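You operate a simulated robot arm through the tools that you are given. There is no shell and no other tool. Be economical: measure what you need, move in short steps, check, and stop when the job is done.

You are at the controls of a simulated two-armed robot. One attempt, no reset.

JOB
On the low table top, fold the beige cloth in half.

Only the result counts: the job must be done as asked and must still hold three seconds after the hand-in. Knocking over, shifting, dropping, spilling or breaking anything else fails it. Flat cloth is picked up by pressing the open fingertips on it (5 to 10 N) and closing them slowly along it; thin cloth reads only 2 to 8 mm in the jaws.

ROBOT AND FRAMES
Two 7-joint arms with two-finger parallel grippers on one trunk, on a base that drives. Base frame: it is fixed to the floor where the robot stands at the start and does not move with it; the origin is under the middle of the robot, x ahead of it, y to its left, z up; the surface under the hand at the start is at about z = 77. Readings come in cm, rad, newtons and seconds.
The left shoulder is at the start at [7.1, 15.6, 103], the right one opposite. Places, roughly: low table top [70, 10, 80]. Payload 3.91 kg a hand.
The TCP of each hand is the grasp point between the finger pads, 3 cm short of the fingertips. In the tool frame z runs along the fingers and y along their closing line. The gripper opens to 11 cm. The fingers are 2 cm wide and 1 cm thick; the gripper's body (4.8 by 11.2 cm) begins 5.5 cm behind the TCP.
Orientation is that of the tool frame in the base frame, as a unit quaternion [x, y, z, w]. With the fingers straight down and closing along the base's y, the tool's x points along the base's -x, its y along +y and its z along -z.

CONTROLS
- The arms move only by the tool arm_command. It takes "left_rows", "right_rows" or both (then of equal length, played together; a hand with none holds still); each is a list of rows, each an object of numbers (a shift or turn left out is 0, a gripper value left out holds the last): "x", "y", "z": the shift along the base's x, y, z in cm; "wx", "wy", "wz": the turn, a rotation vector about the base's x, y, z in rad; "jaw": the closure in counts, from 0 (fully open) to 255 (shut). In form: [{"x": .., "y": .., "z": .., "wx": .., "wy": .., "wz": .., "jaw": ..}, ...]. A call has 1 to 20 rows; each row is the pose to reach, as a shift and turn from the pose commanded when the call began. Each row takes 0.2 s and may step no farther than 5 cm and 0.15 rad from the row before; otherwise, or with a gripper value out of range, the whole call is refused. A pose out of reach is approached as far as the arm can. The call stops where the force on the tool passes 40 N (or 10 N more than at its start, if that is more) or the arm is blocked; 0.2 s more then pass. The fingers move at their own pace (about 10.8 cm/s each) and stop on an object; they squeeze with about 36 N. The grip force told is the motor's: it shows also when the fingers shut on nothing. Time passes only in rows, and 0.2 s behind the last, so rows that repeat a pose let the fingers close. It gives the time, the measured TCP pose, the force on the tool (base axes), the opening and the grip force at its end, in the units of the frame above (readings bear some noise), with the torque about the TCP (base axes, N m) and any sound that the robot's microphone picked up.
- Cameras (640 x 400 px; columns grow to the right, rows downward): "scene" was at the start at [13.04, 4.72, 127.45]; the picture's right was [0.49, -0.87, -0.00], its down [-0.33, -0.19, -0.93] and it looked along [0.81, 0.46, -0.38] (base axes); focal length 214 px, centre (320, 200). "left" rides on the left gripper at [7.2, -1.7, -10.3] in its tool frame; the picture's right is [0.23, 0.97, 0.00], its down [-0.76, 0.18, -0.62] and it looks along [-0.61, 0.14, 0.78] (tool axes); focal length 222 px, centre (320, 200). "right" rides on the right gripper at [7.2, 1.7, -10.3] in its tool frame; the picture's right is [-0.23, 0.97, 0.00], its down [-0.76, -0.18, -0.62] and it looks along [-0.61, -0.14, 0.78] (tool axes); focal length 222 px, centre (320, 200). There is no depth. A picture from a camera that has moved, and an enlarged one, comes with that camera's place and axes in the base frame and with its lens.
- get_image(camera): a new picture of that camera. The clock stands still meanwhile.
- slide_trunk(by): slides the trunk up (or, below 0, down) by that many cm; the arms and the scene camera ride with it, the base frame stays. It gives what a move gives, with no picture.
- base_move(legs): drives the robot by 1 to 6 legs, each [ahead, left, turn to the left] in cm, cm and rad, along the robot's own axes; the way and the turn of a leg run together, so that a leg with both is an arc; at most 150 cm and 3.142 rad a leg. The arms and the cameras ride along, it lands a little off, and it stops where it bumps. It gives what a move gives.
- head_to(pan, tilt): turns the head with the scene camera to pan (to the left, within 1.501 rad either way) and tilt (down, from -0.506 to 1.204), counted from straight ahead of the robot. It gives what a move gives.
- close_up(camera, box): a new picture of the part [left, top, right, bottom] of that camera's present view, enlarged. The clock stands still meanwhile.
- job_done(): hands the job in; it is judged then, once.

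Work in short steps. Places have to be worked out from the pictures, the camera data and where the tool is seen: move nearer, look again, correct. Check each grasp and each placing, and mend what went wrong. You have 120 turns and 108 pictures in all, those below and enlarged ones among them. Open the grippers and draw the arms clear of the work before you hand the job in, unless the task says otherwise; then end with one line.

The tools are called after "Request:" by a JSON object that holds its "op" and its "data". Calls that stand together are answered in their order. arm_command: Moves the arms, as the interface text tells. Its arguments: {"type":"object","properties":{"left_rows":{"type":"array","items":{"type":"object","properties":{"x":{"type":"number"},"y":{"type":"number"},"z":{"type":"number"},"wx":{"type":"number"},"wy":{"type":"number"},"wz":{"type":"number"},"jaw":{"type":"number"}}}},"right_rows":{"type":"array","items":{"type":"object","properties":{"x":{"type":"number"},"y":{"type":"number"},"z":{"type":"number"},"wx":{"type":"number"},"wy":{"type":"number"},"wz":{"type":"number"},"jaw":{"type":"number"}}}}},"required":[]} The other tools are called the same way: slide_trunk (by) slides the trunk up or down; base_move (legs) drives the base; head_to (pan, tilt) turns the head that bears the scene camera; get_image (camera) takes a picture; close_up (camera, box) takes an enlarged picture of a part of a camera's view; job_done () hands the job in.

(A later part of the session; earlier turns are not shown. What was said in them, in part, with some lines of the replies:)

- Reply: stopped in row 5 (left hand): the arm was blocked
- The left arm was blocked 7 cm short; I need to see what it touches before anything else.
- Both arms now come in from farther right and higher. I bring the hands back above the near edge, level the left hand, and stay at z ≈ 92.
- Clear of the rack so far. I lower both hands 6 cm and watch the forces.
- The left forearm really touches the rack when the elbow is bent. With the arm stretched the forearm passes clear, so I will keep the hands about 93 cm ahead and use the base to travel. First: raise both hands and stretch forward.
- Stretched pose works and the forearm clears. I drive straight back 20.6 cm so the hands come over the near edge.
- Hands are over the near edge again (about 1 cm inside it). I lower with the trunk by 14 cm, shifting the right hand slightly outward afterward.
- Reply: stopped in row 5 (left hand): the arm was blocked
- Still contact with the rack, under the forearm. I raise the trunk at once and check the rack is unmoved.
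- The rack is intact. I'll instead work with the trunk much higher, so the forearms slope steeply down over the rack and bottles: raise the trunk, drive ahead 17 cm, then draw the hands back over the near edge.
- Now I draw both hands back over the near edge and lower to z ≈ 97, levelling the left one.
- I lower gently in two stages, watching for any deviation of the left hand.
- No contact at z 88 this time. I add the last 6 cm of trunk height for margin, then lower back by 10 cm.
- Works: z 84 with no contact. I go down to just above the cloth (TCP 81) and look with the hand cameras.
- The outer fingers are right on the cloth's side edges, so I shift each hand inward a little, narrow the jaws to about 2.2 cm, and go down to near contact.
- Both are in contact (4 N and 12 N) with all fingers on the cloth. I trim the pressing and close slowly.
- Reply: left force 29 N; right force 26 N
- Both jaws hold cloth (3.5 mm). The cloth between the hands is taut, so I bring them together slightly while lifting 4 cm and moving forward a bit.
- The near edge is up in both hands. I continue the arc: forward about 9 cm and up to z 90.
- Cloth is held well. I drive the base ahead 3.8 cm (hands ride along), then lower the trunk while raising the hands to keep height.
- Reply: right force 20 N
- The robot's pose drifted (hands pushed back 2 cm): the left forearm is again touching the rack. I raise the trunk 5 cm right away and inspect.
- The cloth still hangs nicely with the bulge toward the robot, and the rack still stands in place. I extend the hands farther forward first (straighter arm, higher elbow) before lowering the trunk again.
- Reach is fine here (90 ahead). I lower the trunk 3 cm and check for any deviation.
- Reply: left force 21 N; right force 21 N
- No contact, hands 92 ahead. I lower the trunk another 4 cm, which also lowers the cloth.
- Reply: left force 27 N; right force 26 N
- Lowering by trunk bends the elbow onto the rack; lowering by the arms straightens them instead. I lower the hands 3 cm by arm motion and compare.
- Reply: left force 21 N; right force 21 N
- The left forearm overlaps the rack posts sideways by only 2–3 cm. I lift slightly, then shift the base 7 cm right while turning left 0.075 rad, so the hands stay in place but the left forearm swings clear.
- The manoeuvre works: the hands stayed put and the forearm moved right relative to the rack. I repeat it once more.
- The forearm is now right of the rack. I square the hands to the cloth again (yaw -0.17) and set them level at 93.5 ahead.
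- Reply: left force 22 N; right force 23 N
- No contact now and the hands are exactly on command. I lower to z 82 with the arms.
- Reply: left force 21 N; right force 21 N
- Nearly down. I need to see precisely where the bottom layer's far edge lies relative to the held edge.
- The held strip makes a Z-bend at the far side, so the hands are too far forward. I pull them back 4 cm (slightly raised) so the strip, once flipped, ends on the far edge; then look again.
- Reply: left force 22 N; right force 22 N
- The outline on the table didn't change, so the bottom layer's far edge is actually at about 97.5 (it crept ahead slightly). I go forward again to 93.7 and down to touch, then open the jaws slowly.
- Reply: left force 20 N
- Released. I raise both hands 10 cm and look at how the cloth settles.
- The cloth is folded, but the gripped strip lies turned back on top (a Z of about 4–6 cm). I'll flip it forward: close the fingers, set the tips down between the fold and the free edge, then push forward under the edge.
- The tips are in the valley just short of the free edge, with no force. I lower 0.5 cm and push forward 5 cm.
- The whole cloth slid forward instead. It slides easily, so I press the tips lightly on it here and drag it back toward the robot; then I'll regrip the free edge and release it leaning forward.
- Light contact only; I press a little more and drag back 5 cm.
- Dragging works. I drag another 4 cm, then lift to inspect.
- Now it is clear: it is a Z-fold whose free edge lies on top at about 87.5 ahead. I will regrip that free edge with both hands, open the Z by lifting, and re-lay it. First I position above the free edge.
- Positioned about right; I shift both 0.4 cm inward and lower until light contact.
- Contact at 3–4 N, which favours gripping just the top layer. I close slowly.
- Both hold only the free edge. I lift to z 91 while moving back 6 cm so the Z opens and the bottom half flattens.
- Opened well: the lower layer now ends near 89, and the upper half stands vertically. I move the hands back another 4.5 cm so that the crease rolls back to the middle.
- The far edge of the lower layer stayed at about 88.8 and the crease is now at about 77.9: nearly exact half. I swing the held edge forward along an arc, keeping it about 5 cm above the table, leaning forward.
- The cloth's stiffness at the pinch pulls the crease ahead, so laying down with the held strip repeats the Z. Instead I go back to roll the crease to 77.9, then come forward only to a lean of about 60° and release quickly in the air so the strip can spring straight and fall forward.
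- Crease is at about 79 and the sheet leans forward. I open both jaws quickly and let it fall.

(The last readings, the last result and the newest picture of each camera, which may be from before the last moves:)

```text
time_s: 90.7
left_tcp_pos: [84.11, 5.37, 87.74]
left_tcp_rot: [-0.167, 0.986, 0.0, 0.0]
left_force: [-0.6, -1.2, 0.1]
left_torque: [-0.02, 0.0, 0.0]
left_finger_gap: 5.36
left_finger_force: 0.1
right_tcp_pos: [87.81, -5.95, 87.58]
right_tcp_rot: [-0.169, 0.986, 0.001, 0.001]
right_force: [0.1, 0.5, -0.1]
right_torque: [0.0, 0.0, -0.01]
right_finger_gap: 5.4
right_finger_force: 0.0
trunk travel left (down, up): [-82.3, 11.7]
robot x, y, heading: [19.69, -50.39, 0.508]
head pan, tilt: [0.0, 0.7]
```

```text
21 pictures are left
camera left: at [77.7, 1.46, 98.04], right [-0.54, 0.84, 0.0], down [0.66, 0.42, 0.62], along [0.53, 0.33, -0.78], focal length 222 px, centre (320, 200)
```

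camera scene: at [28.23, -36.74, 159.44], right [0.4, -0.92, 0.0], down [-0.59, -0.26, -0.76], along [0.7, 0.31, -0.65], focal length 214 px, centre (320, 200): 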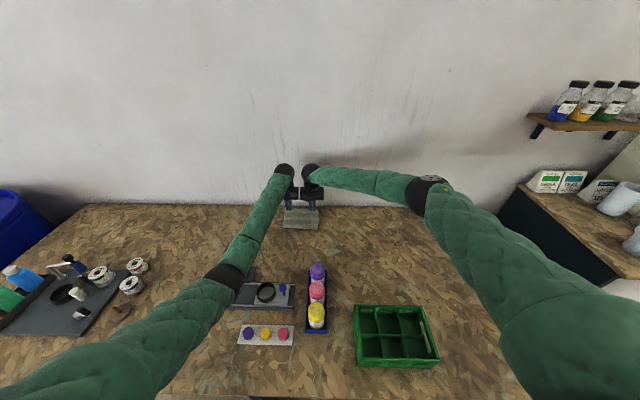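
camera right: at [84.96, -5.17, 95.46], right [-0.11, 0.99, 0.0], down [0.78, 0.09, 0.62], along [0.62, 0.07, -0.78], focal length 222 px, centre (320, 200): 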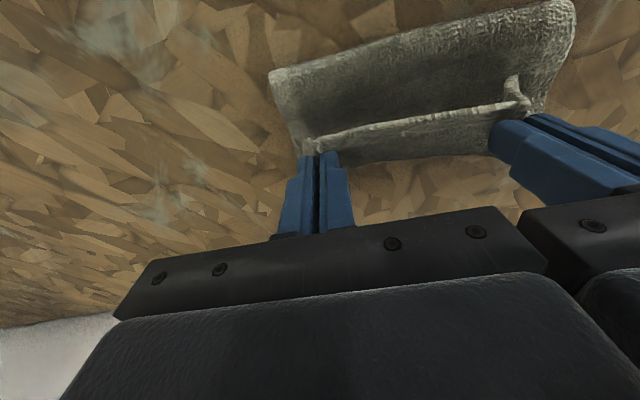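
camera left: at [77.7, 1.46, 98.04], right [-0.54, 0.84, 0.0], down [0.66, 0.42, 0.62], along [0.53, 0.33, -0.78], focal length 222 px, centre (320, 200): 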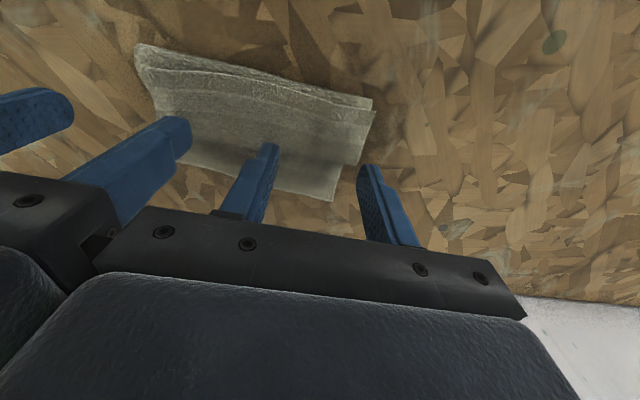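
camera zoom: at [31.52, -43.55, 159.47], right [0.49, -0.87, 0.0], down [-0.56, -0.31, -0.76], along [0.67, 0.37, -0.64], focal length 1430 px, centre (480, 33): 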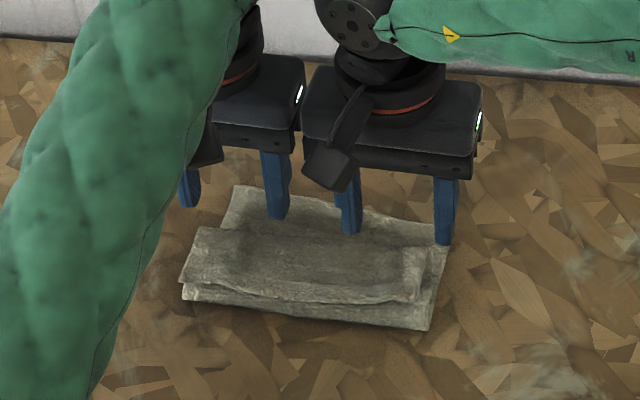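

It fell with the strip still turned back, but the crease is now at the true middle (lower layer 78.3–89). I'll regrip that top flap with the hands yawed 90° (closing along the fold direction), so the cloth hangs straight from the fingers. First: raise and yaw both hands outward.

Request:
{"op": "arm_command", "data": {"left_rows": [{"z": 4, "jaw": 130}, {"z": 8}, {"z": 8, "wz": -0.14}, {"z": 8, "wz": -0.28}, {"z": 8, "wz": -0.42}, {"z": 8, "wz": -0.56}, {"z": 8, "wz": -0.7}, {"z": 8, "wz": -0.84}, {"z": 8, "wz": -0.98}, {"z": 8, "wz": -1.12}, {"z": 8, "wz": -1.26}, {"z": 8, "wz": -1.4}, {"z": 8, "wz": -1.5}, {"z": 8, "wz": -1.57}, {"z": 8, "wz": -1.57}], "right_rows": [{"z": 4, "jaw": 130}, {"z": 8}, {"z": 8, "wz": 0.14}, {"z": 8, "wz": 0.28}, {"z": 8, "wz": 0.42}, {"z": 8, "wz": 0.56}, {"z": 8, "wz": 0.7}, {"z": 8, "wz": 0.84}, {"z": 8, "wz": 0.98}, {"z": 8, "wz": 1.12}, {"z": 8, "wz": 1.26}, {"z": 8, "wz": 1.4}, {"z": 8, "wz": 1.5}, {"z": 8, "wz": 1.57}, {"z": 8, "wz": 1.57}]}}

Request:
{"op": "get_image", "data": {"camera": "left"}}

Request:
{"op": "close_up", "data": {"camera": "scene", "box": [232, 175, 360, 255]}}

```text
time_s: 91.3
left_tcp_pos: [84.6, 3.1, 94.6]
left_tcp_rot: [-0.16, 0.987, -0.006, -0.003]
left_force: [-11.9, 35.1, 5.3]
left_torque: [-3.18, -0.83, 0.76]
left_finger_gap: 5.4
left_finger_force: 0.2
right_tcp_pos: [88.19, -7.45, 94.8]
right_tcp_rot: [-0.167, 0.986, -0.005, -0.001]
right_force: [10.5, -27.0, -3.0]
right_torque: [2.17, 0.59, -0.73]
right_finger_gap: 5.35
right_finger_force: 0.0
trunk travel left (down, up): [-82.3, 11.7]
robot x, y, heading: [19.88, -50.47, 0.507]
head pan, tilt: [0.0, 0.7]
stopped in row 3 (left hand): the force on the tool passed its limit at 83 N (the readings are from after the stop); the commanded pose is now the measured one
```

```text
20 pictures are left
camera left: at [78.07, -0.68, 105.06], right [-0.52, 0.85, -0.01], down [0.67, 0.42, 0.62], along [0.53, 0.32, -0.79], focal length 222 px, centre (320, 200)
```

left: 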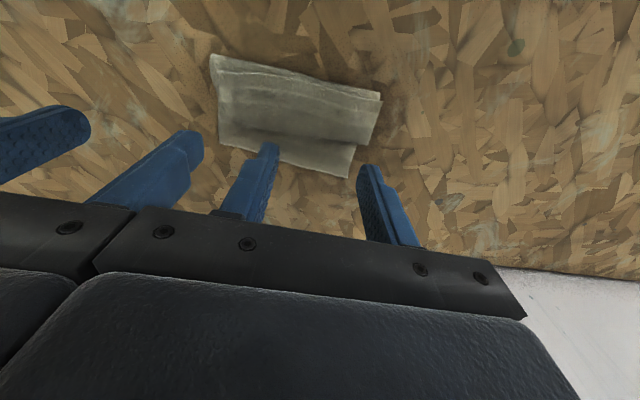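

```text
5.00 times, centred on (296, 215) of scene
camera zoom: at [31.62, -44.36, 159.54], right [0.48, -0.88, 0.0], down [-0.57, -0.31, -0.77], along [0.67, 0.37, -0.64], focal length 1072 px, centre (440, 125)
```

zoom: 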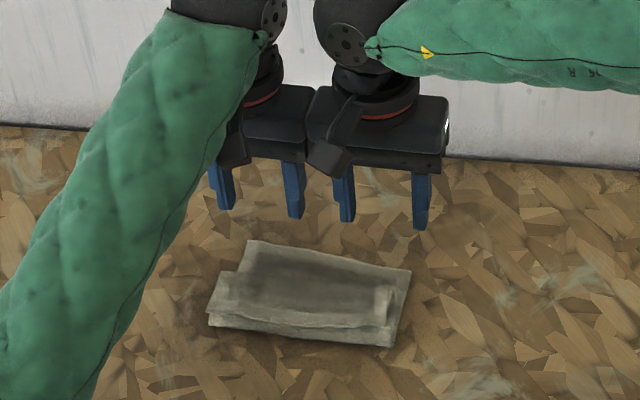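

The gripper bodies touched while yawing; I separate the hands first, then yaw.

Request:
{"op": "arm_command", "data": {"left_rows": [{"x": -0.7, "y": 1.9}, {"x": -1.4, "y": 3.8, "z": 2}, {"x": -2, "y": 5.66, "z": 3}, {"x": -2, "y": 5.66, "z": 3, "wz": -0.14}, {"x": -2, "y": 5.66, "z": 3, "wz": -0.28}, {"x": -2, "y": 5.66, "z": 3, "wz": -0.42}, {"x": -2, "y": 5.66, "z": 3, "wz": -0.56}, {"x": -2, "y": 5.66, "z": 3, "wz": -0.7}, {"x": -2, "y": 5.66, "z": 3, "wz": -0.84}, {"x": -2, "y": 5.66, "z": 3, "wz": -0.98}, {"x": -2, "y": 5.66, "z": 3, "wz": -1.12}, {"x": -2, "y": 5.66, "z": 3, "wz": -1.26}, {"x": -2, "y": 5.66, "z": 3, "wz": -1.4}, {"x": -2, "y": 5.66, "z": 3, "wz": -1.5}, {"x": -2, "y": 5.66, "z": 3, "wz": -1.57}, {"x": -2, "y": 5.66, "z": 3, "wz": -1.57}], "right_rows": [{"x": 0.7, "y": -1.9}, {"x": 1.4, "y": -3.8, "z": 2}, {"x": 2, "y": -5.66, "z": 3}, {"x": 2, "y": -5.66, "z": 3, "wz": 0.14}, {"x": 2, "y": -5.66, "z": 3, "wz": 0.28}, {"x": 2, "y": -5.66, "z": 3, "wz": 0.42}, {"x": 2, "y": -5.66, "z": 3, "wz": 0.56}, {"x": 2, "y": -5.66, "z": 3, "wz": 0.7}, {"x": 2, "y": -5.66, "z": 3, "wz": 0.84}, {"x": 2, "y": -5.66, "z": 3, "wz": 0.98}, {"x": 2, "y": -5.66, "z": 3, "wz": 1.12}, {"x": 2, "y": -5.66, "z": 3, "wz": 1.26}, {"x": 2, "y": -5.66, "z": 3, "wz": 1.4}, {"x": 2, "y": -5.66, "z": 3, "wz": 1.5}, {"x": 2, "y": -5.66, "z": 3, "wz": 1.57}, {"x": 2, "y": -5.66, "z": 3, "wz": 1.57}]}}

Request:
{"op": "get_image", "data": {"camera": "scene"}}

```text
time_s: 91.5
left_tcp_pos: [84.56, 3.05, 94.34]
left_tcp_rot: [-0.161, 0.987, -0.009, -0.004]
left_force: [0.1, 3.5, 0.0]
left_torque: [-0.3, 0.08, 0.19]
left_finger_gap: 5.41
left_finger_force: 0.2
right_tcp_pos: [88.37, -7.57, 94.59]
right_tcp_rot: [-0.168, 0.986, -0.009, -0.002]
right_force: [-0.8, -4.4, 0.1]
right_torque: [0.4, -0.05, 0.03]
right_finger_gap: 5.37
right_finger_force: 0.1
trunk travel left (down, up): [-82.3, 11.7]
robot x, y, heading: [19.83, -50.42, 0.504]
head pan, tilt: [0.0, 0.7]
stopped in row 1 (left hand): the force on the tool passed its limit at 62 N (the readings are from after the stop); the commanded pose is now the measured one
```

```text
18 pictures are left
camera scene: at [31.56, -44.07, 159.49], right [0.48, -0.88, 0.0], down [-0.56, -0.31, -0.76], along [0.67, 0.37, -0.64], focal length 214 px, centre (320, 200)
```

scene: 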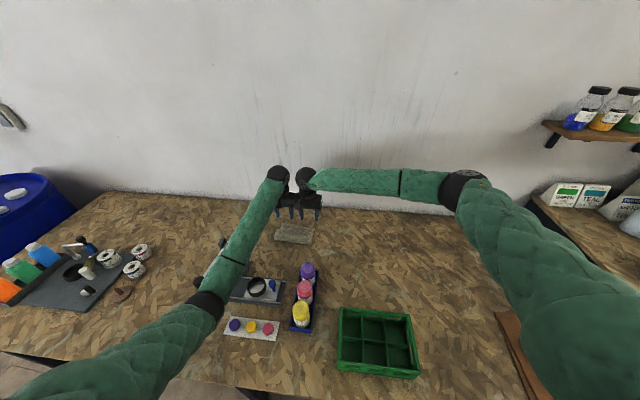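

The contact force has dropped to 3 N; I repeat the separation more gently, then yaw.

Request:
{"op": "arm_command", "data": {"left_rows": [{"x": -0.3, "y": 0.85}, {"x": -0.7, "y": 1.9}, {"x": -1.4, "y": 3.8, "z": 2}, {"x": -2, "y": 5.66, "z": 3}, {"x": -2, "y": 5.66, "z": 3, "wz": -0.14}, {"x": -2, "y": 5.66, "z": 3, "wz": -0.28}, {"x": -2, "y": 5.66, "z": 3, "wz": -0.42}, {"x": -2, "y": 5.66, "z": 3, "wz": -0.56}, {"x": -2, "y": 5.66, "z": 3, "wz": -0.7}, {"x": -2, "y": 5.66, "z": 3, "wz": -0.84}, {"x": -2, "y": 5.66, "z": 3, "wz": -0.98}, {"x": -2, "y": 5.66, "z": 3, "wz": -1.12}, {"x": -2, "y": 5.66, "z": 3, "wz": -1.26}, {"x": -2, "y": 5.66, "z": 3, "wz": -1.4}, {"x": -2, "y": 5.66, "z": 3, "wz": -1.5}, {"x": -2, "y": 5.66, "z": 3, "wz": -1.57}, {"x": -2, "y": 5.66, "z": 3, "wz": -1.57}], "right_rows": [{"x": 0.3, "y": -0.85}, {"x": 0.7, "y": -1.9}, {"x": 1.4, "y": -3.8, "z": 2}, {"x": 2, "y": -5.66, "z": 3}, {"x": 2, "y": -5.66, "z": 3, "wz": 0.14}, {"x": 2, "y": -5.66, "z": 3, "wz": 0.28}, {"x": 2, "y": -5.66, "z": 3, "wz": 0.42}, {"x": 2, "y": -5.66, "z": 3, "wz": 0.56}, {"x": 2, "y": -5.66, "z": 3, "wz": 0.7}, {"x": 2, "y": -5.66, "z": 3, "wz": 0.84}, {"x": 2, "y": -5.66, "z": 3, "wz": 0.98}, {"x": 2, "y": -5.66, "z": 3, "wz": 1.12}, {"x": 2, "y": -5.66, "z": 3, "wz": 1.26}, {"x": 2, "y": -5.66, "z": 3, "wz": 1.4}, {"x": 2, "y": -5.66, "z": 3, "wz": 1.5}, {"x": 2, "y": -5.66, "z": 3, "wz": 1.57}, {"x": 2, "y": -5.66, "z": 3, "wz": 1.57}]}}

```text
time_s: 95.1
left_tcp_pos: [82.36, 8.9, 97.33]
left_tcp_rot: [0.583, 0.812, -0.003, -0.008]
left_force: [0.2, -0.8, 0.5]
left_torque: [-0.02, -0.02, -0.01]
left_finger_gap: 5.4
left_finger_force: 0.0
right_tcp_pos: [89.44, -15.26, 99.03]
right_tcp_rot: [0.723, -0.69, 0.026, -0.029]
right_force: [-0.3, -0.4, -1.5]
right_torque: [0.07, -0.04, -0.01]
right_finger_gap: 5.38
right_finger_force: 0.0
right hand out of reach, approached as far as the arm can: row 13, 14, 15, 16, 17
trunk travel left (down, up): [-82.3, 11.7]
robot x, y, heading: [20.0, -50.47, 0.504]
head pan, tilt: [0.0, 0.7]
```

Left is yawed; the right falls 0.3 rad short, which is acceptable. I take that yaw back slightly, bring both over the flap's free edge at z 86 with 2.2 cm jaws, and look.

Request:
{"op": "arm_command", "data": {"left_rows": [{"x": 0.2, "y": -0.8, "jaw": 205}, {"x": 0.4, "y": -1.6}, {"x": 0.6, "y": -2.4}, {"x": 0.84, "y": -3.2, "z": -3}, {"x": 0.84, "y": -3.2, "z": -7}, {"x": 0.84, "y": -3.2, "z": -11}, {"x": 0.84, "y": -3.2, "z": -13}, {"x": 0.84, "y": -3.2, "z": -13}], "right_rows": [{"x": -0.4, "y": 1, "wz": -0.14, "jaw": 205}, {"x": -1, "y": 2.5, "wz": -0.28}, {"x": -1.8, "y": 4.5, "wz": -0.32}, {"x": -2.8, "y": 6.9, "z": -3, "wz": -0.32}, {"x": -2.8, "y": 6.9, "z": -7, "wz": -0.32}, {"x": -2.8, "y": 6.9, "z": -11, "wz": -0.32}, {"x": -2.8, "y": 6.9, "z": -13.3, "wz": -0.32}, {"x": -2.8, "y": 6.9, "z": -13.3, "wz": -0.32}]}}

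Request:
{"op": "close_up", "data": {"camera": "scene", "box": [248, 195, 344, 255]}}

Request:
{"op": "get_image", "data": {"camera": "left"}}

```text
time_s: 96.9
left_tcp_pos: [83.57, 5.74, 84.34]
left_tcp_rot: [0.583, 0.812, -0.004, -0.01]
left_force: [-0.4, -0.3, 0.3]
left_torque: [-0.01, 0.04, 0.02]
left_finger_gap: 2.16
left_finger_force: 0.1
right_tcp_pos: [86.95, -8.41, 85.92]
right_tcp_rot: [-0.603, 0.797, -0.031, 0.024]
right_force: [0.3, -0.5, 0.7]
right_torque: [-0.02, -0.03, 0.0]
right_finger_gap: 2.14
right_finger_force: 0.1
trunk travel left (down, up): [-82.3, 11.7]
robot x, y, heading: [19.64, -50.21, 0.509]
head pan, tilt: [0.0, 0.7]
```

```text
6.67 times, centred on (296, 225) of scene
camera zoom: at [31.5, -43.84, 159.48], right [0.48, -0.88, 0.0], down [-0.56, -0.31, -0.76], along [0.67, 0.37, -0.64], focal length 1430 px, centre (480, 33)
```

zoom: 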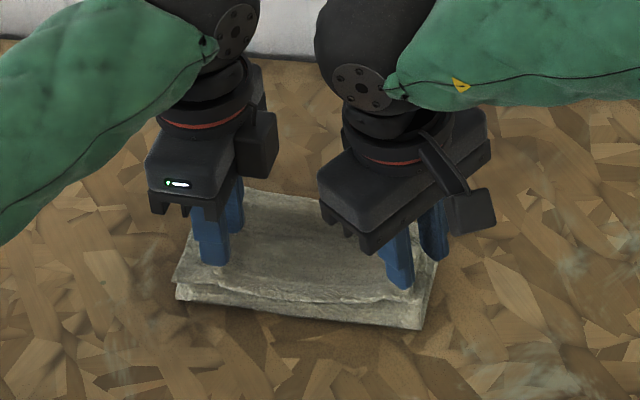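

```text
16 pictures are left
camera left: at [79.58, 12.05, 94.73], right [0.85, 0.53, -0.01], down [0.42, -0.67, 0.61], along [0.31, -0.53, -0.79], focal length 222 px, centre (320, 200)
```

left: 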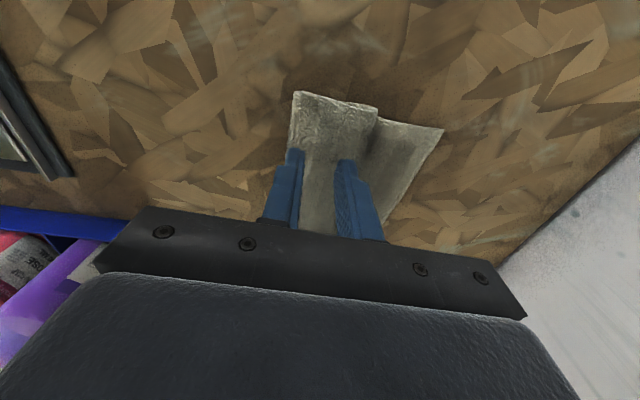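

The left side view shows the flap from 78.2 to 83.5 and the lower layer beyond. I correct the right hand's yaw/tilt and position, and lower both to just above the flap.

Request:
{"op": "arm_command", "data": {"left_rows": [{"x": -0.2, "y": -0.07}, {"x": -0.2, "y": -0.07, "z": -1}, {"x": -0.2, "y": -0.07, "z": -2}, {"x": -0.2, "y": -0.07, "z": -2.4}, {"x": -0.2, "y": -0.07, "z": -2.4}], "right_rows": [{"x": 0.5, "y": 0.8, "wx": 0.007, "wy": 0.025, "wz": 0.1}, {"x": 1, "y": 1.6, "wx": 0.014, "wy": 0.05, "wz": 0.2}, {"x": 1.5, "y": 2.3, "z": -1, "wx": 0.02, "wy": 0.076, "wz": 0.3}, {"x": 1.5, "y": 2.3, "z": -3.6, "wx": 0.02, "wy": 0.076, "wz": 0.3}, {"x": 1.5, "y": 2.3, "z": -3.6, "wx": 0.02, "wy": 0.076, "wz": 0.3}]}}

Request:
{"op": "get_image", "data": {"camera": "right"}}

Request:
{"op": "get_image", "data": {"camera": "left"}}

```text
time_s: 98.1
left_tcp_pos: [83.23, 5.62, 81.79]
left_tcp_rot: [0.583, 0.812, -0.005, -0.009]
left_force: [0.1, 0.3, -0.2]
left_torque: [0.02, 0.0, -0.01]
left_finger_gap: 2.17
left_finger_force: 0.0
right_tcp_pos: [88.16, -6.52, 84.58]
right_tcp_rot: [-0.693, 0.721, -0.003, 0.008]
right_force: [0.0, 0.3, 0.3]
right_torque: [0.0, -0.04, -0.03]
right_finger_gap: 2.18
right_finger_force: 0.1
right hand out of reach, approached as far as the arm can: row 3, 4, 5
trunk travel left (down, up): [-82.3, 11.7]
robot x, y, heading: [19.84, -50.74, 0.504]
head pan, tilt: [0.0, 0.7]
```

```text
15 pictures are left
camera right: at [85.94, -13.84, 94.74], right [-0.96, 0.27, -0.01], down [0.2, 0.75, 0.63], along [0.18, 0.61, -0.77], focal length 222 px, centre (320, 200)
```

right: 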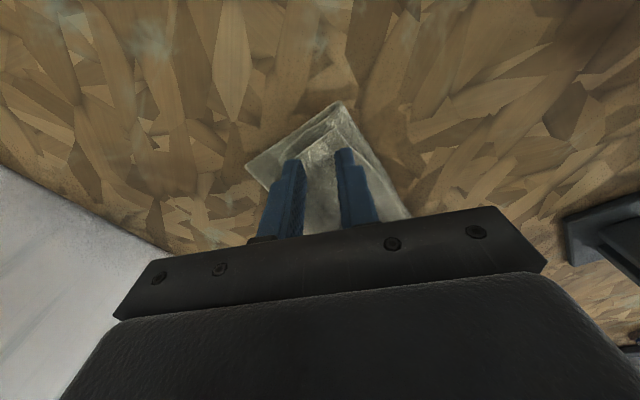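

```text
14 pictures are left
camera left: at [79.33, 11.89, 92.28], right [0.85, 0.53, -0.02], down [0.42, -0.67, 0.61], along [0.31, -0.53, -0.79], focal length 222 px, centre (320, 200)
```

left: 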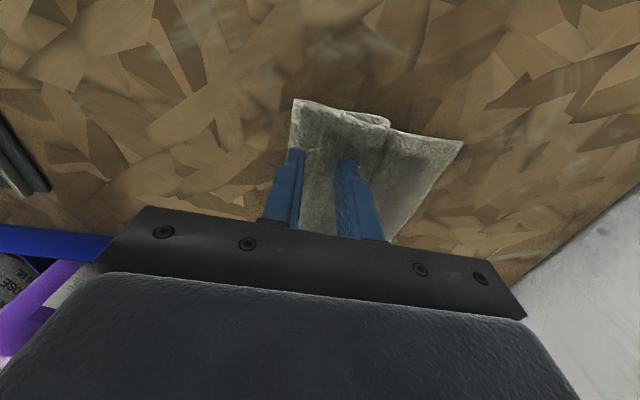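

The right hand can't get lower at that yaw, so I back its yaw off 0.25 rad and lower it.

Request:
{"op": "arm_command", "data": {"right_rows": [{"x": 0.1, "y": 0.2, "wz": -0.12}, {"x": 0.1, "y": 0.4, "z": -0.5, "wz": -0.25}, {"x": 0.1, "y": 0.4, "z": -1.5, "wz": -0.25}, {"x": 0.1, "y": 0.4, "z": -2.8, "wz": -0.25}, {"x": 0.1, "y": 0.4, "z": -2.8, "wz": -0.25}]}}

Request:
{"op": "get_image", "data": {"camera": "right"}}

```text
time_s: 99.3
left_tcp_pos: [83.24, 5.58, 81.85]
left_tcp_rot: [0.584, 0.812, -0.005, -0.008]
left_force: [0.0, -0.5, -0.3]
left_torque: [0.0, 0.0, -0.01]
left_finger_gap: 2.13
left_finger_force: 0.0
right_tcp_pos: [88.24, -6.13, 81.83]
right_tcp_rot: [-0.597, 0.802, -0.004, 0.008]
right_force: [-0.3, 0.4, -0.1]
right_torque: [0.0, 0.04, -0.02]
right_finger_gap: 2.16
right_finger_force: 0.0
trunk travel left (down, up): [-82.3, 11.7]
robot x, y, heading: [19.51, -50.57, 0.503]
head pan, tilt: [0.0, 0.7]
```

```text
13 pictures are left
camera right: at [84.34, -12.63, 91.88], right [-0.87, 0.5, -0.01], down [0.38, 0.68, 0.63], along [0.32, 0.54, -0.77], focal length 222 px, centre (320, 200)
```

right: 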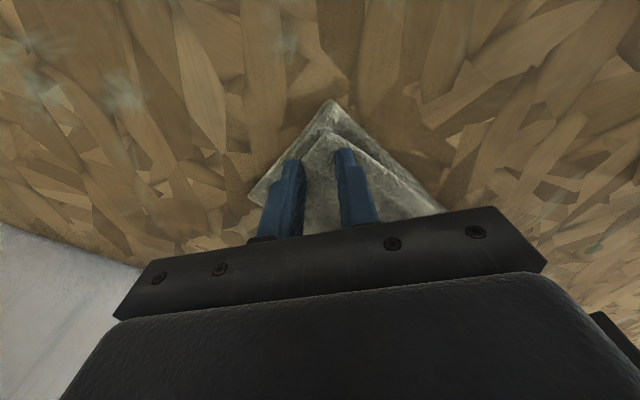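

The right fingers straddle the flap's corner; I nudge it inward 0.5 cm and lower both to contact.

Request:
{"op": "arm_command", "data": {"left_rows": [{"z": -0.4}, {"z": -0.7}, {"z": -0.8}, {"z": -0.8}], "right_rows": [{"x": 0.1, "y": 0.55, "z": -0.2}, {"x": 0.1, "y": 0.55, "z": -0.6}, {"x": 0.1, "y": 0.55, "z": -0.8}, {"x": 0.1, "y": 0.55, "z": -0.8}]}}

```text
time_s: 100.3
left_tcp_pos: [83.11, 5.72, 81.35]
left_tcp_rot: [0.583, 0.812, -0.003, -0.009]
left_force: [0.3, -0.4, 0.5]
left_torque: [0.02, 0.02, -0.02]
left_finger_gap: 2.15
left_finger_force: 0.1
right_tcp_pos: [88.3, -5.5, 81.15]
right_tcp_rot: [-0.597, 0.802, -0.004, 0.009]
right_force: [1.0, -0.2, 1.5]
right_torque: [-0.02, -0.04, 0.01]
right_finger_gap: 2.17
right_finger_force: 0.1
trunk travel left (down, up): [-82.3, 11.7]
robot x, y, heading: [19.87, -50.12, 0.504]
head pan, tilt: [0.0, 0.7]
```

Barely touching; another 0.3 cm down, then close slowly.

Request:
{"op": "arm_command", "data": {"left_rows": [{"z": -0.2}, {"z": -0.35}, {"z": -0.35}], "right_rows": [{"z": -0.1}, {"z": -0.2}, {"z": -0.2}]}}

```text
time_s: 101.1
left_tcp_pos: [83.08, 5.54, 81.4]
left_tcp_rot: [0.582, 0.813, -0.001, -0.007]
left_force: [-0.3, 0.1, 0.5]
left_torque: [0.01, -0.01, 0.01]
left_finger_gap: 2.15
left_finger_force: 0.0
right_tcp_pos: [88.2, -5.55, 81.04]
right_tcp_rot: [-0.597, 0.803, -0.004, 0.01]
right_force: [-0.4, 0.4, 3.4]
right_torque: [0.04, -0.02, 0.0]
right_finger_gap: 2.14
right_finger_force: 0.0
trunk travel left (down, up): [-82.3, 11.7]
robot x, y, heading: [19.79, -50.9, 0.506]
head pan, tilt: [0.0, 0.7]
```

The left hand isn't descending though its tool force is zero: the forearm rests on the rack again. I raise the trunk 4 cm and lower the arms by the same.

Request:
{"op": "slide_trunk", "data": {"by": 4}}

Request:
{"op": "arm_command", "data": {"left_rows": [{"z": -1.5}, {"z": -2.5}, {"z": -3.3}, {"z": -3.7}, {"z": -3.7}], "right_rows": [{"z": -1.5}, {"z": -2.5}, {"z": -3.3}, {"z": -3.9}, {"z": -3.9}]}}

```text
time_s: 102.0
left_tcp_pos: [83.21, 5.51, 84.35]
left_tcp_rot: [0.584, 0.812, -0.006, -0.01]
left_force: [0.0, 0.1, 0.1]
left_torque: [-0.06, 0.01, 0.01]
left_finger_gap: 2.18
left_finger_force: 0.1
right_tcp_pos: [88.44, -5.48, 84.62]
right_tcp_rot: [-0.597, 0.802, -0.005, 0.009]
right_force: [-0.6, 0.9, -0.1]
right_torque: [-0.01, 0.0, -0.01]
right_finger_gap: 2.14
right_finger_force: 0.1
trunk travel left (down, up): [-86.3, 7.7]
robot x, y, heading: [19.43, -50.73, 0.505]
head pan, tilt: [0.0, 0.7]
```

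```text
time_s: 103.2
left_tcp_pos: [83.14, 5.63, 80.87]
left_tcp_rot: [0.583, 0.812, -0.004, -0.01]
left_force: [0.6, 1.8, 5.0]
left_torque: [0.04, -0.04, 0.01]
left_finger_gap: 2.14
left_finger_force: 0.1
right_tcp_pos: [88.41, -5.5, 80.93]
right_tcp_rot: [-0.597, 0.802, -0.005, 0.009]
right_force: [0.1, -1.0, 6.7]
right_torque: [0.0, -0.01, -0.01]
right_finger_gap: 2.15
right_finger_force: 0.1
trunk travel left (down, up): [-86.3, 7.7]
robot x, y, heading: [19.56, -50.59, 0.504]
head pan, tilt: [0.0, 0.7]
```

Now both press at 5–7 N. I close slowly and lift a little.

Request:
{"op": "arm_command", "data": {"left_rows": [{"jaw": 211}, {"jaw": 217}, {"jaw": 223}, {"jaw": 229}, {"jaw": 235}, {"jaw": 241}, {"jaw": 247}, {"jaw": 255}, {"jaw": 255}, {"z": 0.5}, {"z": 1.5}, {"z": 3}, {"z": 4}, {"z": 4}], "right_rows": [{"z": 0.1, "jaw": 211}, {"z": 0.1, "jaw": 217}, {"z": 0.1, "jaw": 223}, {"z": 0.1, "jaw": 229}, {"z": 0.1, "jaw": 235}, {"z": 0.1, "jaw": 241}, {"z": 0.1, "jaw": 247}, {"z": 0.1, "jaw": 255}, {"z": 0.1, "jaw": 255}, {"z": 0.6}, {"z": 1.6}, {"z": 3.1}, {"z": 4.1}, {"z": 4.1}]}}

Request:
{"op": "close_up", "data": {"camera": "scene", "box": [248, 195, 344, 255]}}

Request:
{"op": "get_image", "data": {"camera": "left"}}

```text
time_s: 106.2
left_tcp_pos: [83.0, 5.53, 84.84]
left_tcp_rot: [0.583, 0.812, -0.005, -0.009]
left_force: [0.3, 0.0, -0.7]
left_torque: [-0.03, 0.01, 0.01]
left_finger_gap: 0.31
left_finger_force: 36.4
right_tcp_pos: [88.33, -5.68, 85.04]
right_tcp_rot: [-0.597, 0.802, -0.005, 0.007]
right_force: [-0.5, 0.5, -0.2]
right_torque: [0.0, 0.01, 0.0]
right_finger_gap: 0.28
right_finger_force: 36.0
trunk travel left (down, up): [-86.3, 7.7]
robot x, y, heading: [19.82, -50.01, 0.5]
head pan, tilt: [0.0, 0.7]
```

```text
6.67 times, centred on (296, 225) of scene
camera zoom: at [31.53, -43.77, 163.47], right [0.48, -0.88, 0.0], down [-0.56, -0.31, -0.76], along [0.67, 0.37, -0.64], focal length 1430 px, centre (480, 33)
```

zoom: 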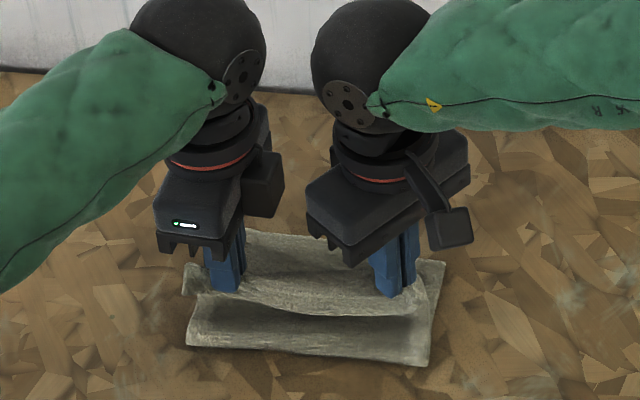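

```text
11 pictures are left
camera left: at [79.22, 11.74, 95.35], right [0.85, 0.53, -0.02], down [0.42, -0.67, 0.61], along [0.31, -0.53, -0.79], focal length 222 px, centre (320, 200)
```

left: 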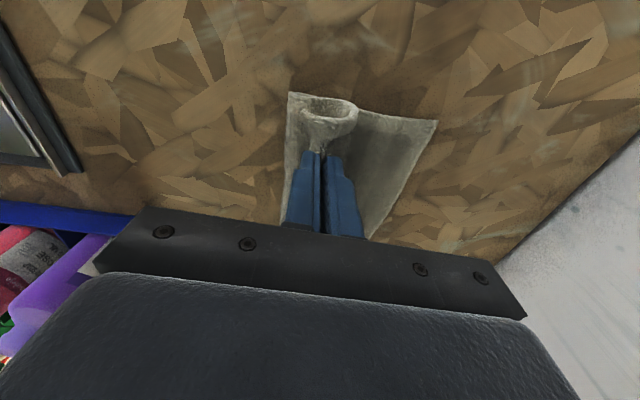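

Only the flap is lifted, with the lower half lying flat. I swing it up and forward in an arc, ending near the far edge at low height.

Request:
{"op": "arm_command", "data": {"left_rows": [{"x": 0.38, "y": 0.13, "z": 2.7}, {"x": 1.32, "y": 0.46, "z": 4.2}, {"x": 2.7, "y": 0.96, "z": 3.9}, {"x": 4.1, "y": 1.46, "z": 3.0}, {"x": 5.5, "y": 1.96, "z": 1.2}, {"x": 6.6, "y": 2.3, "z": -0.8}, {"x": 7.3, "y": 2.55, "z": -2.2}, {"x": 7.6, "y": 2.7, "z": -2.8}, {"x": 7.6, "y": 2.7, "z": -2.8}], "right_rows": [{"x": 0.38, "y": 0.13, "z": 2.7}, {"x": 1.32, "y": 0.46, "z": 4.2}, {"x": 2.7, "y": 0.96, "z": 3.9}, {"x": 4.1, "y": 1.46, "z": 3.0}, {"x": 5.5, "y": 1.96, "z": 1.2}, {"x": 6.6, "y": 2.3, "z": -0.8}, {"x": 7.3, "y": 2.55, "z": -2.2}, {"x": 7.6, "y": 2.7, "z": -2.8}, {"x": 7.6, "y": 2.7, "z": -2.8}]}}

Request:
{"op": "close_up", "data": {"camera": "scene", "box": [248, 195, 344, 255]}}

Request:
{"op": "get_image", "data": {"camera": "left"}}

```text
time_s: 108.2
left_tcp_pos: [90.87, 8.3, 82.03]
left_tcp_rot: [0.584, 0.812, -0.004, -0.009]
left_force: [-0.2, -0.4, -0.2]
left_torque: [-0.03, -0.03, 0.03]
left_finger_gap: 0.31
left_finger_force: 35.3
right_tcp_pos: [95.72, -3.07, 82.67]
right_tcp_rot: [-0.597, 0.802, -0.004, 0.01]
right_force: [-0.8, -0.2, -0.4]
right_torque: [-0.03, -0.02, 0.04]
right_finger_gap: 0.29
right_finger_force: 35.8
right hand out of reach, approached as far as the arm can: row 8, 9
trunk travel left (down, up): [-86.3, 7.7]
robot x, y, heading: [19.94, -50.34, 0.506]
head pan, tilt: [0.0, 0.7]
```

```text
6.67 times, centred on (296, 225) of scene
camera zoom: at [31.55, -43.79, 163.47], right [0.48, -0.88, 0.0], down [-0.56, -0.31, -0.76], along [0.67, 0.37, -0.64], focal length 1430 px, centre (480, 33)
```

zoom: 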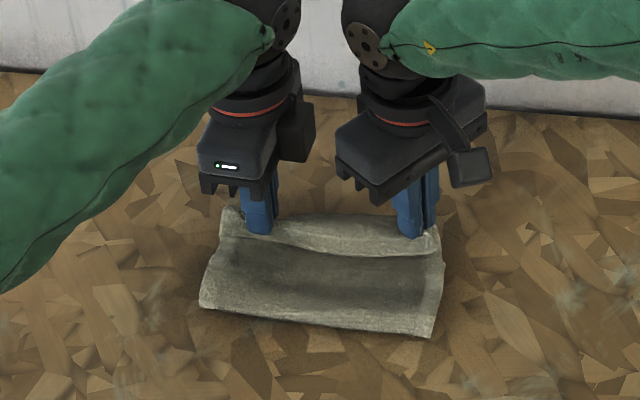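

```text
9 pictures are left
camera left: at [86.95, 14.52, 92.54], right [0.85, 0.53, -0.02], down [0.42, -0.67, 0.61], along [0.31, -0.53, -0.79], focal length 222 px, centre (320, 200)
```

left: 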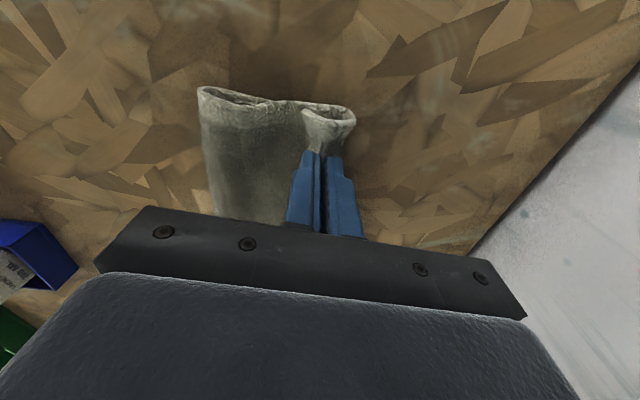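

The side view shows a small curl (about 3 cm) at the held edge and the crease at 80. I roll the crease back by moving back and up, then set down a bit shorter (about 84.8) so the strip, flipped later, will end at the far edge; then release.

Request:
{"op": "arm_command", "data": {"left_rows": [{"x": -0.5, "y": -0.17, "z": 2}, {"x": -1.9, "y": -0.66, "z": 4}, {"x": -3.8, "y": -1.33, "z": 5.5}, {"x": -5.7, "y": -2, "z": 6}, {"x": -7.5, "y": -2.65, "z": 5.5}, {"x": -8.5, "y": -3, "z": 4.5}, {"x": -8.5, "y": -3, "z": 4.5}, {"x": -6.6, "y": -2.3, "z": 4}, {"x": -5, "y": -1.75, "z": 2.5}, {"x": -4, "y": -1.4, "z": 0.8}, {"x": -3.6, "y": -1.26, "z": -0.6}, {"x": -3.6, "y": -1.26, "z": -0.6}], "right_rows": [{"x": -0.5, "y": -0.17, "z": 2}, {"x": -1.9, "y": -0.66, "z": 4}, {"x": -3.8, "y": -1.33, "z": 5.2}, {"x": -5.7, "y": -2, "z": 5.5}, {"x": -7.5, "y": -2.65, "z": 5}, {"x": -8.5, "y": -3, "z": 4}, {"x": -8.5, "y": -3, "z": 4}, {"x": -6.6, "y": -2.3, "z": 3.4}, {"x": -5, "y": -1.75, "z": 1.9}, {"x": -4, "y": -1.4, "z": 0.2}, {"x": -3.6, "y": -1.26, "z": -1.2}, {"x": -3.6, "y": -1.26, "z": -1.2}]}}

Request:
{"op": "get_image", "data": {"camera": "left"}}

```text
time_s: 110.8
left_tcp_pos: [87.17, 6.89, 81.54]
left_tcp_rot: [0.583, 0.812, -0.005, -0.009]
left_force: [-0.2, 0.2, 0.8]
left_torque: [0.01, -0.04, 0.04]
left_finger_gap: 0.33
left_finger_force: 35.5
right_tcp_pos: [92.05, -4.27, 81.58]
right_tcp_rot: [-0.598, 0.802, -0.004, 0.009]
right_force: [-0.3, 0.4, 0.7]
right_torque: [0.01, -0.01, 0.0]
right_finger_gap: 0.28
right_finger_force: 36.1
trunk travel left (down, up): [-86.3, 7.7]
robot x, y, heading: [20.02, -50.8, 0.508]
head pan, tilt: [0.0, 0.7]
```

```text
8 pictures are left
camera left: at [83.33, 13.2, 91.9], right [0.85, 0.53, -0.01], down [0.42, -0.67, 0.61], along [0.31, -0.53, -0.79], focal length 222 px, centre (320, 200)
```

left: 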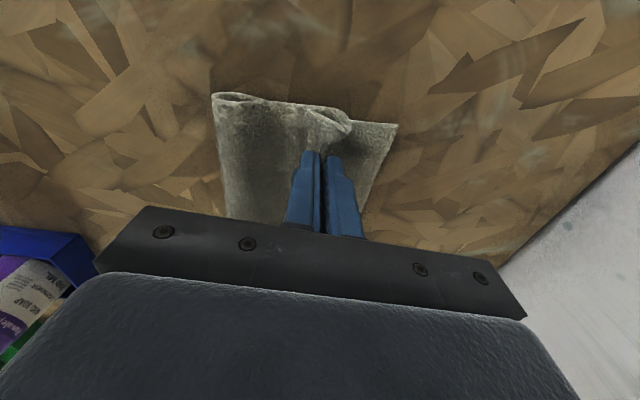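

Now the layout is right: crease to lower edge about 11.3 cm, top layer 8.4 cm plus a 2.7 cm turned-back strip. I release and lift clear.

Request:
{"op": "arm_command", "data": {"left_rows": [{"jaw": 245}, {"jaw": 235}, {"jaw": 225}, {"jaw": 215}, {"z": 1}, {"z": 3}, {"z": 6}, {"z": 6}], "right_rows": [{"jaw": 245}, {"jaw": 235}, {"jaw": 225}, {"jaw": 215}, {"z": 1}, {"z": 3}, {"z": 6}, {"z": 6}]}}

Request:
{"op": "get_image", "data": {"camera": "left"}}

```text
time_s: 112.6
left_tcp_pos: [87.01, 6.93, 87.47]
left_tcp_rot: [0.584, 0.812, -0.005, -0.009]
left_force: [-0.4, 0.9, -1.2]
left_torque: [0.01, 0.02, -0.01]
left_finger_gap: 1.75
left_finger_force: 0.0
right_tcp_pos: [91.9, -4.29, 87.62]
right_tcp_rot: [-0.597, 0.802, -0.004, 0.007]
right_force: [-1.8, 1.5, -0.1]
right_torque: [-0.01, -0.01, 0.02]
right_finger_gap: 1.71
right_finger_force: 0.0
trunk travel left (down, up): [-86.3, 7.7]
robot x, y, heading: [19.52, -50.58, 0.501]
head pan, tilt: [0.0, 0.7]
```

```text
7 pictures are left
camera left: at [83.26, 13.22, 97.94], right [0.85, 0.53, -0.02], down [0.42, -0.67, 0.61], along [0.31, -0.53, -0.79], focal length 222 px, centre (320, 200)
```

left: 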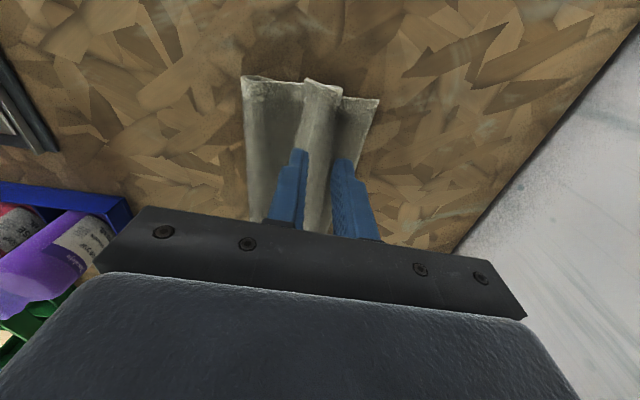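

The free edge lies at about 82 ahead, its strip bending at 85.3. I close the jaws; the right hand will hold the cloth down near the crease while the left sweeps under the strip's edge. First I get both into position.

Request:
{"op": "arm_command", "data": {"left_rows": [{"x": -1.9, "y": -1, "jaw": 255}, {"x": -3.73, "y": -2.05}, {"x": -3.73, "y": -2.05, "z": -2}, {"x": -3.73, "y": -2.05, "z": -4.5}, {"x": -3.73, "y": -2.05, "z": -6.2}, {"x": -3.73, "y": -2.05, "z": -6.5}, {"x": -3.73, "y": -2.05, "z": -6.5}], "right_rows": [{"x": -2.7, "y": -0.5, "jaw": 255}, {"x": -5.5, "y": -0.9}, {"x": -5.5, "y": -0.9, "z": -2}, {"x": -5.5, "y": -0.9, "z": -4.5}, {"x": -5.5, "y": -0.9, "z": -6.5}, {"x": -5.5, "y": -0.9, "z": -7.0}, {"x": -5.5, "y": -0.9, "z": -7.0}]}}

```text
time_s: 114.2
left_tcp_pos: [83.45, 4.8, 81.08]
left_tcp_rot: [0.583, 0.812, -0.004, -0.009]
left_force: [-0.2, 0.3, 0.5]
left_torque: [-0.01, 0.0, -0.01]
left_finger_gap: 0.01
left_finger_force: 36.0
right_tcp_pos: [86.41, -5.01, 80.71]
right_tcp_rot: [-0.597, 0.802, -0.004, 0.008]
right_force: [1.2, -0.3, 5.5]
right_torque: [0.02, -0.03, -0.01]
right_finger_gap: 0.01
right_finger_force: 35.9
trunk travel left (down, up): [-86.3, 7.7]
robot x, y, heading: [20.0, -50.71, 0.504]
head pan, tilt: [0.0, 0.7]
```

Right holds with 5.5 N (I add a little); left tips graze the middle layer. Now the left sweeps forward 8 cm, rising slightly.

Request:
{"op": "arm_command", "data": {"left_rows": [{"z": -0.25}, {"x": 0.7, "y": 0.25, "z": -0.25}, {"x": 1.4, "y": 0.5, "z": -0.25}, {"x": 2.1, "y": 0.75, "z": -0.25}, {"x": 2.8, "y": 1.0, "z": -0.1}, {"x": 3.6, "y": 1.25, "z": 0.2}, {"x": 4.5, "y": 1.6, "z": 0.8}, {"x": 5.5, "y": 1.95, "z": 1.2}, {"x": 6.5, "y": 2.3, "z": 1.2}, {"x": 7.5, "y": 2.65, "z": 1.0}, {"x": 7.5, "y": 2.65, "z": 1.0}], "right_rows": [{"z": -0.15}, {"z": -0.2}, {"z": -0.2}, {"z": -0.2}, {"z": -0.2}, {"z": -0.2}, {"z": -0.2}, {"z": -0.2}, {"z": -0.2}, {"z": -0.2}, {"z": -0.2}]}}

Request:
{"op": "close_up", "data": {"camera": "scene", "box": [248, 195, 344, 255]}}

```text
time_s: 116.6
left_tcp_pos: [90.87, 7.62, 82.2]
left_tcp_rot: [0.584, 0.812, -0.005, -0.009]
left_force: [-0.8, 0.2, 0.3]
left_torque: [0.03, -0.01, 0.01]
left_finger_gap: 0.01
left_finger_force: 35.5
right_tcp_pos: [86.45, -5.09, 80.5]
right_tcp_rot: [-0.597, 0.802, -0.004, 0.009]
right_force: [3.4, 5.4, 24.2]
right_torque: [0.21, -0.04, -0.05]
right_finger_gap: 0.0
right_finger_force: 35.5
trunk travel left (down, up): [-86.3, 7.7]
robot x, y, heading: [19.59, -50.68, 0.504]
head pan, tilt: [0.0, 0.7]
```

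```text
6.67 times, centred on (296, 225) of scene
camera zoom: at [31.35, -43.85, 163.49], right [0.48, -0.88, 0.0], down [-0.56, -0.31, -0.77], along [0.67, 0.37, -0.64], focal length 1430 px, centre (480, 33)
```

zoom: 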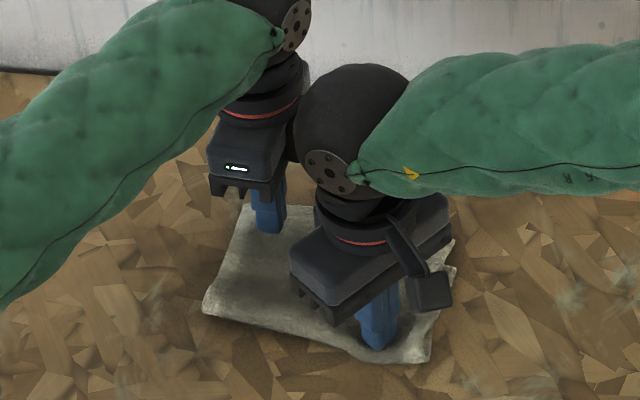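

The left side of the strip appears flipped over. Now the left hand goes back to hold near the crease, and the right sweeps its side.

Request:
{"op": "arm_command", "data": {"left_rows": [{"z": 3}, {"x": -2, "y": -0.7, "z": 5}, {"x": -4.5, "y": -1.6, "z": 5}, {"x": -7.4, "y": -2.6, "z": 4}, {"x": -7.74, "y": -2.72, "z": 1}, {"x": -7.74, "y": -2.72, "z": -1.2}, {"x": -7.74, "y": -2.72, "z": -1.6}, {"x": -7.74, "y": -2.72, "z": -1.6}], "right_rows": [{"z": 0}, {"z": 0}, {"z": 0}, {"z": 0}, {"z": 0}, {"z": 0}, {"z": 0.2}, {"z": 0.5}]}}

```text
time_s: 118.4
left_tcp_pos: [83.15, 4.92, 80.49]
left_tcp_rot: [0.583, 0.812, -0.003, -0.01]
left_force: [-3.8, 1.0, 15.5]
left_torque: [0.01, 0.03, 0.01]
left_finger_gap: 0.0
left_finger_force: 35.7
right_tcp_pos: [86.51, -5.18, 80.82]
right_tcp_rot: [-0.597, 0.802, -0.005, 0.007]
right_force: [0.4, 0.0, 1.2]
right_torque: [0.01, 0.01, 0.01]
right_finger_gap: 0.0
right_finger_force: 35.6
trunk travel left (down, up): [-86.3, 7.7]
robot x, y, heading: [19.69, -50.6, 0.501]
head pan, tilt: [0.0, 0.7]
```

Left holds at 15 N, right grazes. The right sweeps forward 7.5 cm.

Request:
{"op": "arm_command", "data": {"right_rows": [{"x": 0.27, "y": -0.6, "z": 0}, {"x": 0.97, "y": -0.35, "z": 0}, {"x": 1.67, "y": -0.1, "z": 0}, {"x": 2.37, "y": 0.15, "z": 0}, {"x": 3.07, "y": 0.4, "z": 0.15}, {"x": 3.87, "y": 0.65, "z": 0.5}, {"x": 4.77, "y": 1.0, "z": 1.1}, {"x": 5.77, "y": 1.35, "z": 1.5}, {"x": 6.6, "y": 1.65, "z": 1.5}, {"x": 7.3, "y": 1.9, "z": 1.4}, {"x": 7.3, "y": 1.9, "z": 1.4}]}}

Request:
{"op": "arm_command", "data": {"left_rows": [{"z": 2}, {"z": 5}, {"x": -1.3, "y": 3.5, "z": 9}, {"x": -2.5, "y": 7, "z": 12}, {"x": -2.5, "y": 7, "z": 12}], "right_rows": [{"z": 2}, {"z": 5}, {"x": 1.3, "y": -3.5, "z": 8}, {"x": 2.5, "y": -7, "z": 11}, {"x": 2.5, "y": -7, "z": 11}]}}

Request:
{"op": "close_up", "data": {"camera": "scene", "box": [248, 195, 344, 255]}}

```text
time_s: 120.8
left_tcp_pos: [83.02, 4.78, 80.54]
left_tcp_rot: [0.583, 0.812, -0.004, -0.008]
left_force: [-0.5, 5.5, 22.2]
left_torque: [0.16, -0.09, 0.01]
left_finger_gap: 0.0
left_finger_force: 36.3
right_tcp_pos: [93.82, -3.21, 82.41]
right_tcp_rot: [-0.597, 0.802, -0.004, 0.008]
right_force: [-0.2, -1.1, 0.2]
right_torque: [0.0, 0.01, 0.0]
right_finger_gap: 0.0
right_finger_force: 35.9
trunk travel left (down, up): [-86.3, 7.7]
robot x, y, heading: [19.87, -50.69, 0.502]
head pan, tilt: [0.0, 0.7]
```

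```text
refused: row 3 steps farther than a row can; nothing moved
```

```text
6.67 times, centred on (296, 225) of scene
camera zoom: at [31.35, -43.88, 163.49], right [0.48, -0.88, 0.0], down [-0.56, -0.31, -0.77], along [0.67, 0.37, -0.64], focal length 1430 px, centre (480, 33)
```

zoom: 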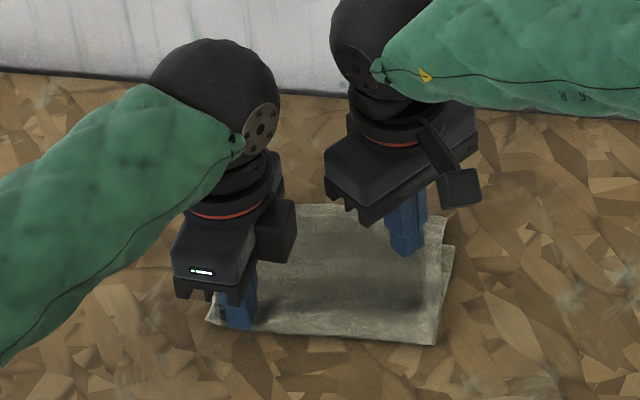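

The strip looks flipped over along the whole width. I raise both hands in smaller steps and look.

Request:
{"op": "arm_command", "data": {"left_rows": [{"z": 2}, {"z": 5}, {"z": 9}, {"x": -0.8, "y": 2, "z": 12}, {"x": -1.8, "y": 5, "z": 14}, {"x": -2.8, "y": 8, "z": 14}, {"x": -2.8, "y": 8, "z": 14}], "right_rows": [{"z": 2}, {"z": 5}, {"z": 9}, {"x": 0.4, "y": -2, "z": 12}, {"x": 0.6, "y": -5, "z": 13}, {"x": 0.6, "y": -8, "z": 13}, {"x": 0.6, "y": -8, "z": 13}]}}

Request:
{"op": "close_up", "data": {"camera": "scene", "box": [248, 195, 344, 255]}}

```text
time_s: 122.4
left_tcp_pos: [80.37, 12.97, 94.36]
left_tcp_rot: [0.583, 0.812, -0.004, -0.01]
left_force: [-0.3, 0.4, 0.1]
left_torque: [-0.02, -0.01, -0.01]
left_finger_gap: 0.0
left_finger_force: 36.1
right_tcp_pos: [94.44, -11.01, 95.23]
right_tcp_rot: [-0.597, 0.802, -0.004, 0.007]
right_force: [-0.4, -0.7, 0.8]
right_torque: [0.01, 0.01, -0.03]
right_finger_gap: 0.01
right_finger_force: 36.3
trunk travel left (down, up): [-86.3, 7.7]
robot x, y, heading: [19.59, -50.17, 0.509]
head pan, tilt: [0.0, 0.7]
```

```text
6.67 times, centred on (296, 225) of scene
camera zoom: at [31.54, -43.74, 163.47], right [0.48, -0.88, 0.0], down [-0.56, -0.31, -0.76], along [0.67, 0.37, -0.64], focal length 1430 px, centre (480, 33)
```

zoom: 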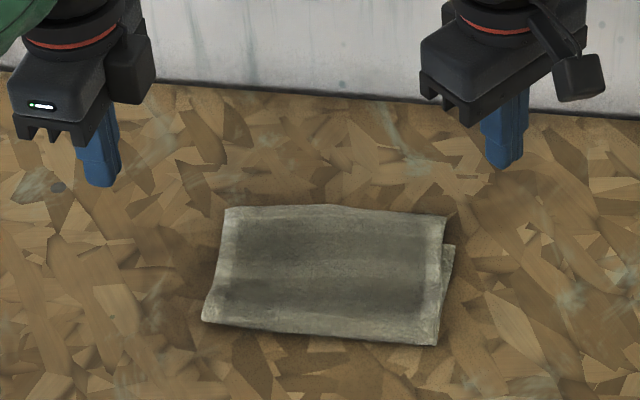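

The cloth is now folded flat in half, with a small overhang of about 2 cm. I open the grippers, raise everything clear and check the whole scene.

Request:
{"op": "arm_command", "data": {"left_rows": [{"z": 3, "jaw": 0}, {"z": 6}, {"z": 6}, {"z": 6}], "right_rows": [{"z": 3, "jaw": 0}, {"x": 1, "y": -3, "z": 5}, {"x": 2, "y": -6, "z": 5}, {"x": 2, "y": -6, "z": 5}]}}

Request:
{"op": "slide_trunk", "data": {"by": 7}}

Request:
{"op": "get_image", "data": {"camera": "scene"}}

Request:
{"op": "close_up", "data": {"camera": "scene", "box": [200, 200, 392, 320]}}

```text
time_s: 123.4
left_tcp_pos: [80.3, 12.99, 100.36]
left_tcp_rot: [0.583, 0.812, -0.005, -0.009]
left_force: [0.9, 0.1, -0.1]
left_torque: [0.02, 0.01, 0.02]
left_finger_gap: 11.0
left_finger_force: 0.0
right_tcp_pos: [96.2, -16.96, 100.32]
right_tcp_rot: [-0.598, 0.802, -0.005, 0.007]
right_force: [0.9, 0.1, 0.8]
right_torque: [0.02, 0.0, -0.02]
right_finger_gap: 11.01
right_finger_force: 0.0
trunk travel left (down, up): [-86.3, 7.7]
robot x, y, heading: [19.95, -50.29, 0.506]
head pan, tilt: [0.0, 0.7]
```

```text
time_s: 124.5
left_tcp_pos: [80.24, 12.87, 107.24]
left_tcp_rot: [0.583, 0.812, -0.005, -0.009]
left_force: [-0.1, 0.4, -0.1]
left_torque: [0.0, 0.04, 0.02]
left_finger_gap: 11.02
left_finger_force: 0.1
right_tcp_pos: [96.47, -17.14, 107.29]
right_tcp_rot: [-0.597, 0.802, -0.005, 0.007]
right_force: [0.4, -0.3, 0.1]
right_torque: [0.0, 0.01, 0.01]
right_finger_gap: 10.99
right_finger_force: 0.1
trunk travel left (down, up): [-93.3, 0.7]
robot x, y, heading: [19.71, -50.46, 0.505]
head pan, tilt: [0.0, 0.7]
```

```text
3 pictures are left
camera scene: at [31.54, -43.74, 170.45], right [0.48, -0.88, 0.0], down [-0.56, -0.31, -0.76], along [0.67, 0.37, -0.64], focal length 214 px, centre (320, 200)
```

scene: 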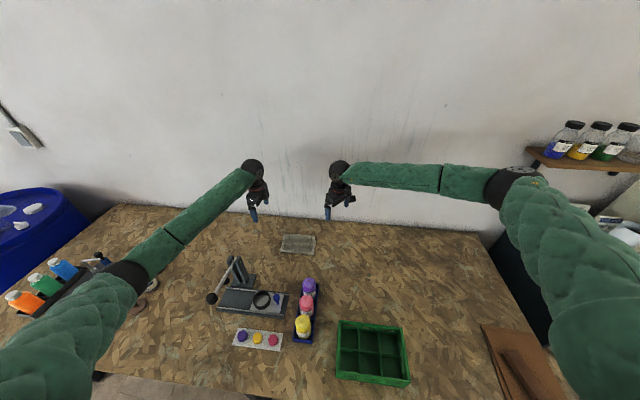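

```text
3.33 times, centred on (296, 260) of scene
camera zoom: at [31.54, -43.74, 170.45], right [0.48, -0.88, 0.0], down [-0.56, -0.31, -0.76], along [0.67, 0.37, -0.64], focal length 715 px, centre (400, 0)
```

zoom: 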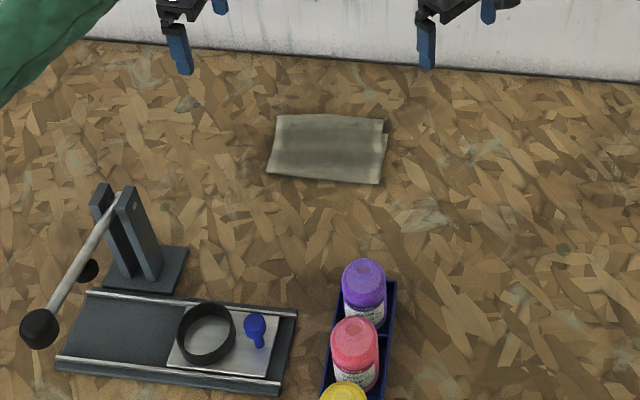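

The cloth lies folded in half, the rack, bottles and trays are all standing, and both hands are open and clear. I hand the job in.

Request:
{"op": "job_done", "data": {}}

```text
The job is handed in.
```

I folded the beige cloth in half on the low table and handed it in; the top layer overhangs the lower one by roughly 2.5 cm at the far edge. The left forearm touched the hammer rack several times along the way, but in the last pictures the rack, bottles and trays all looked in place.
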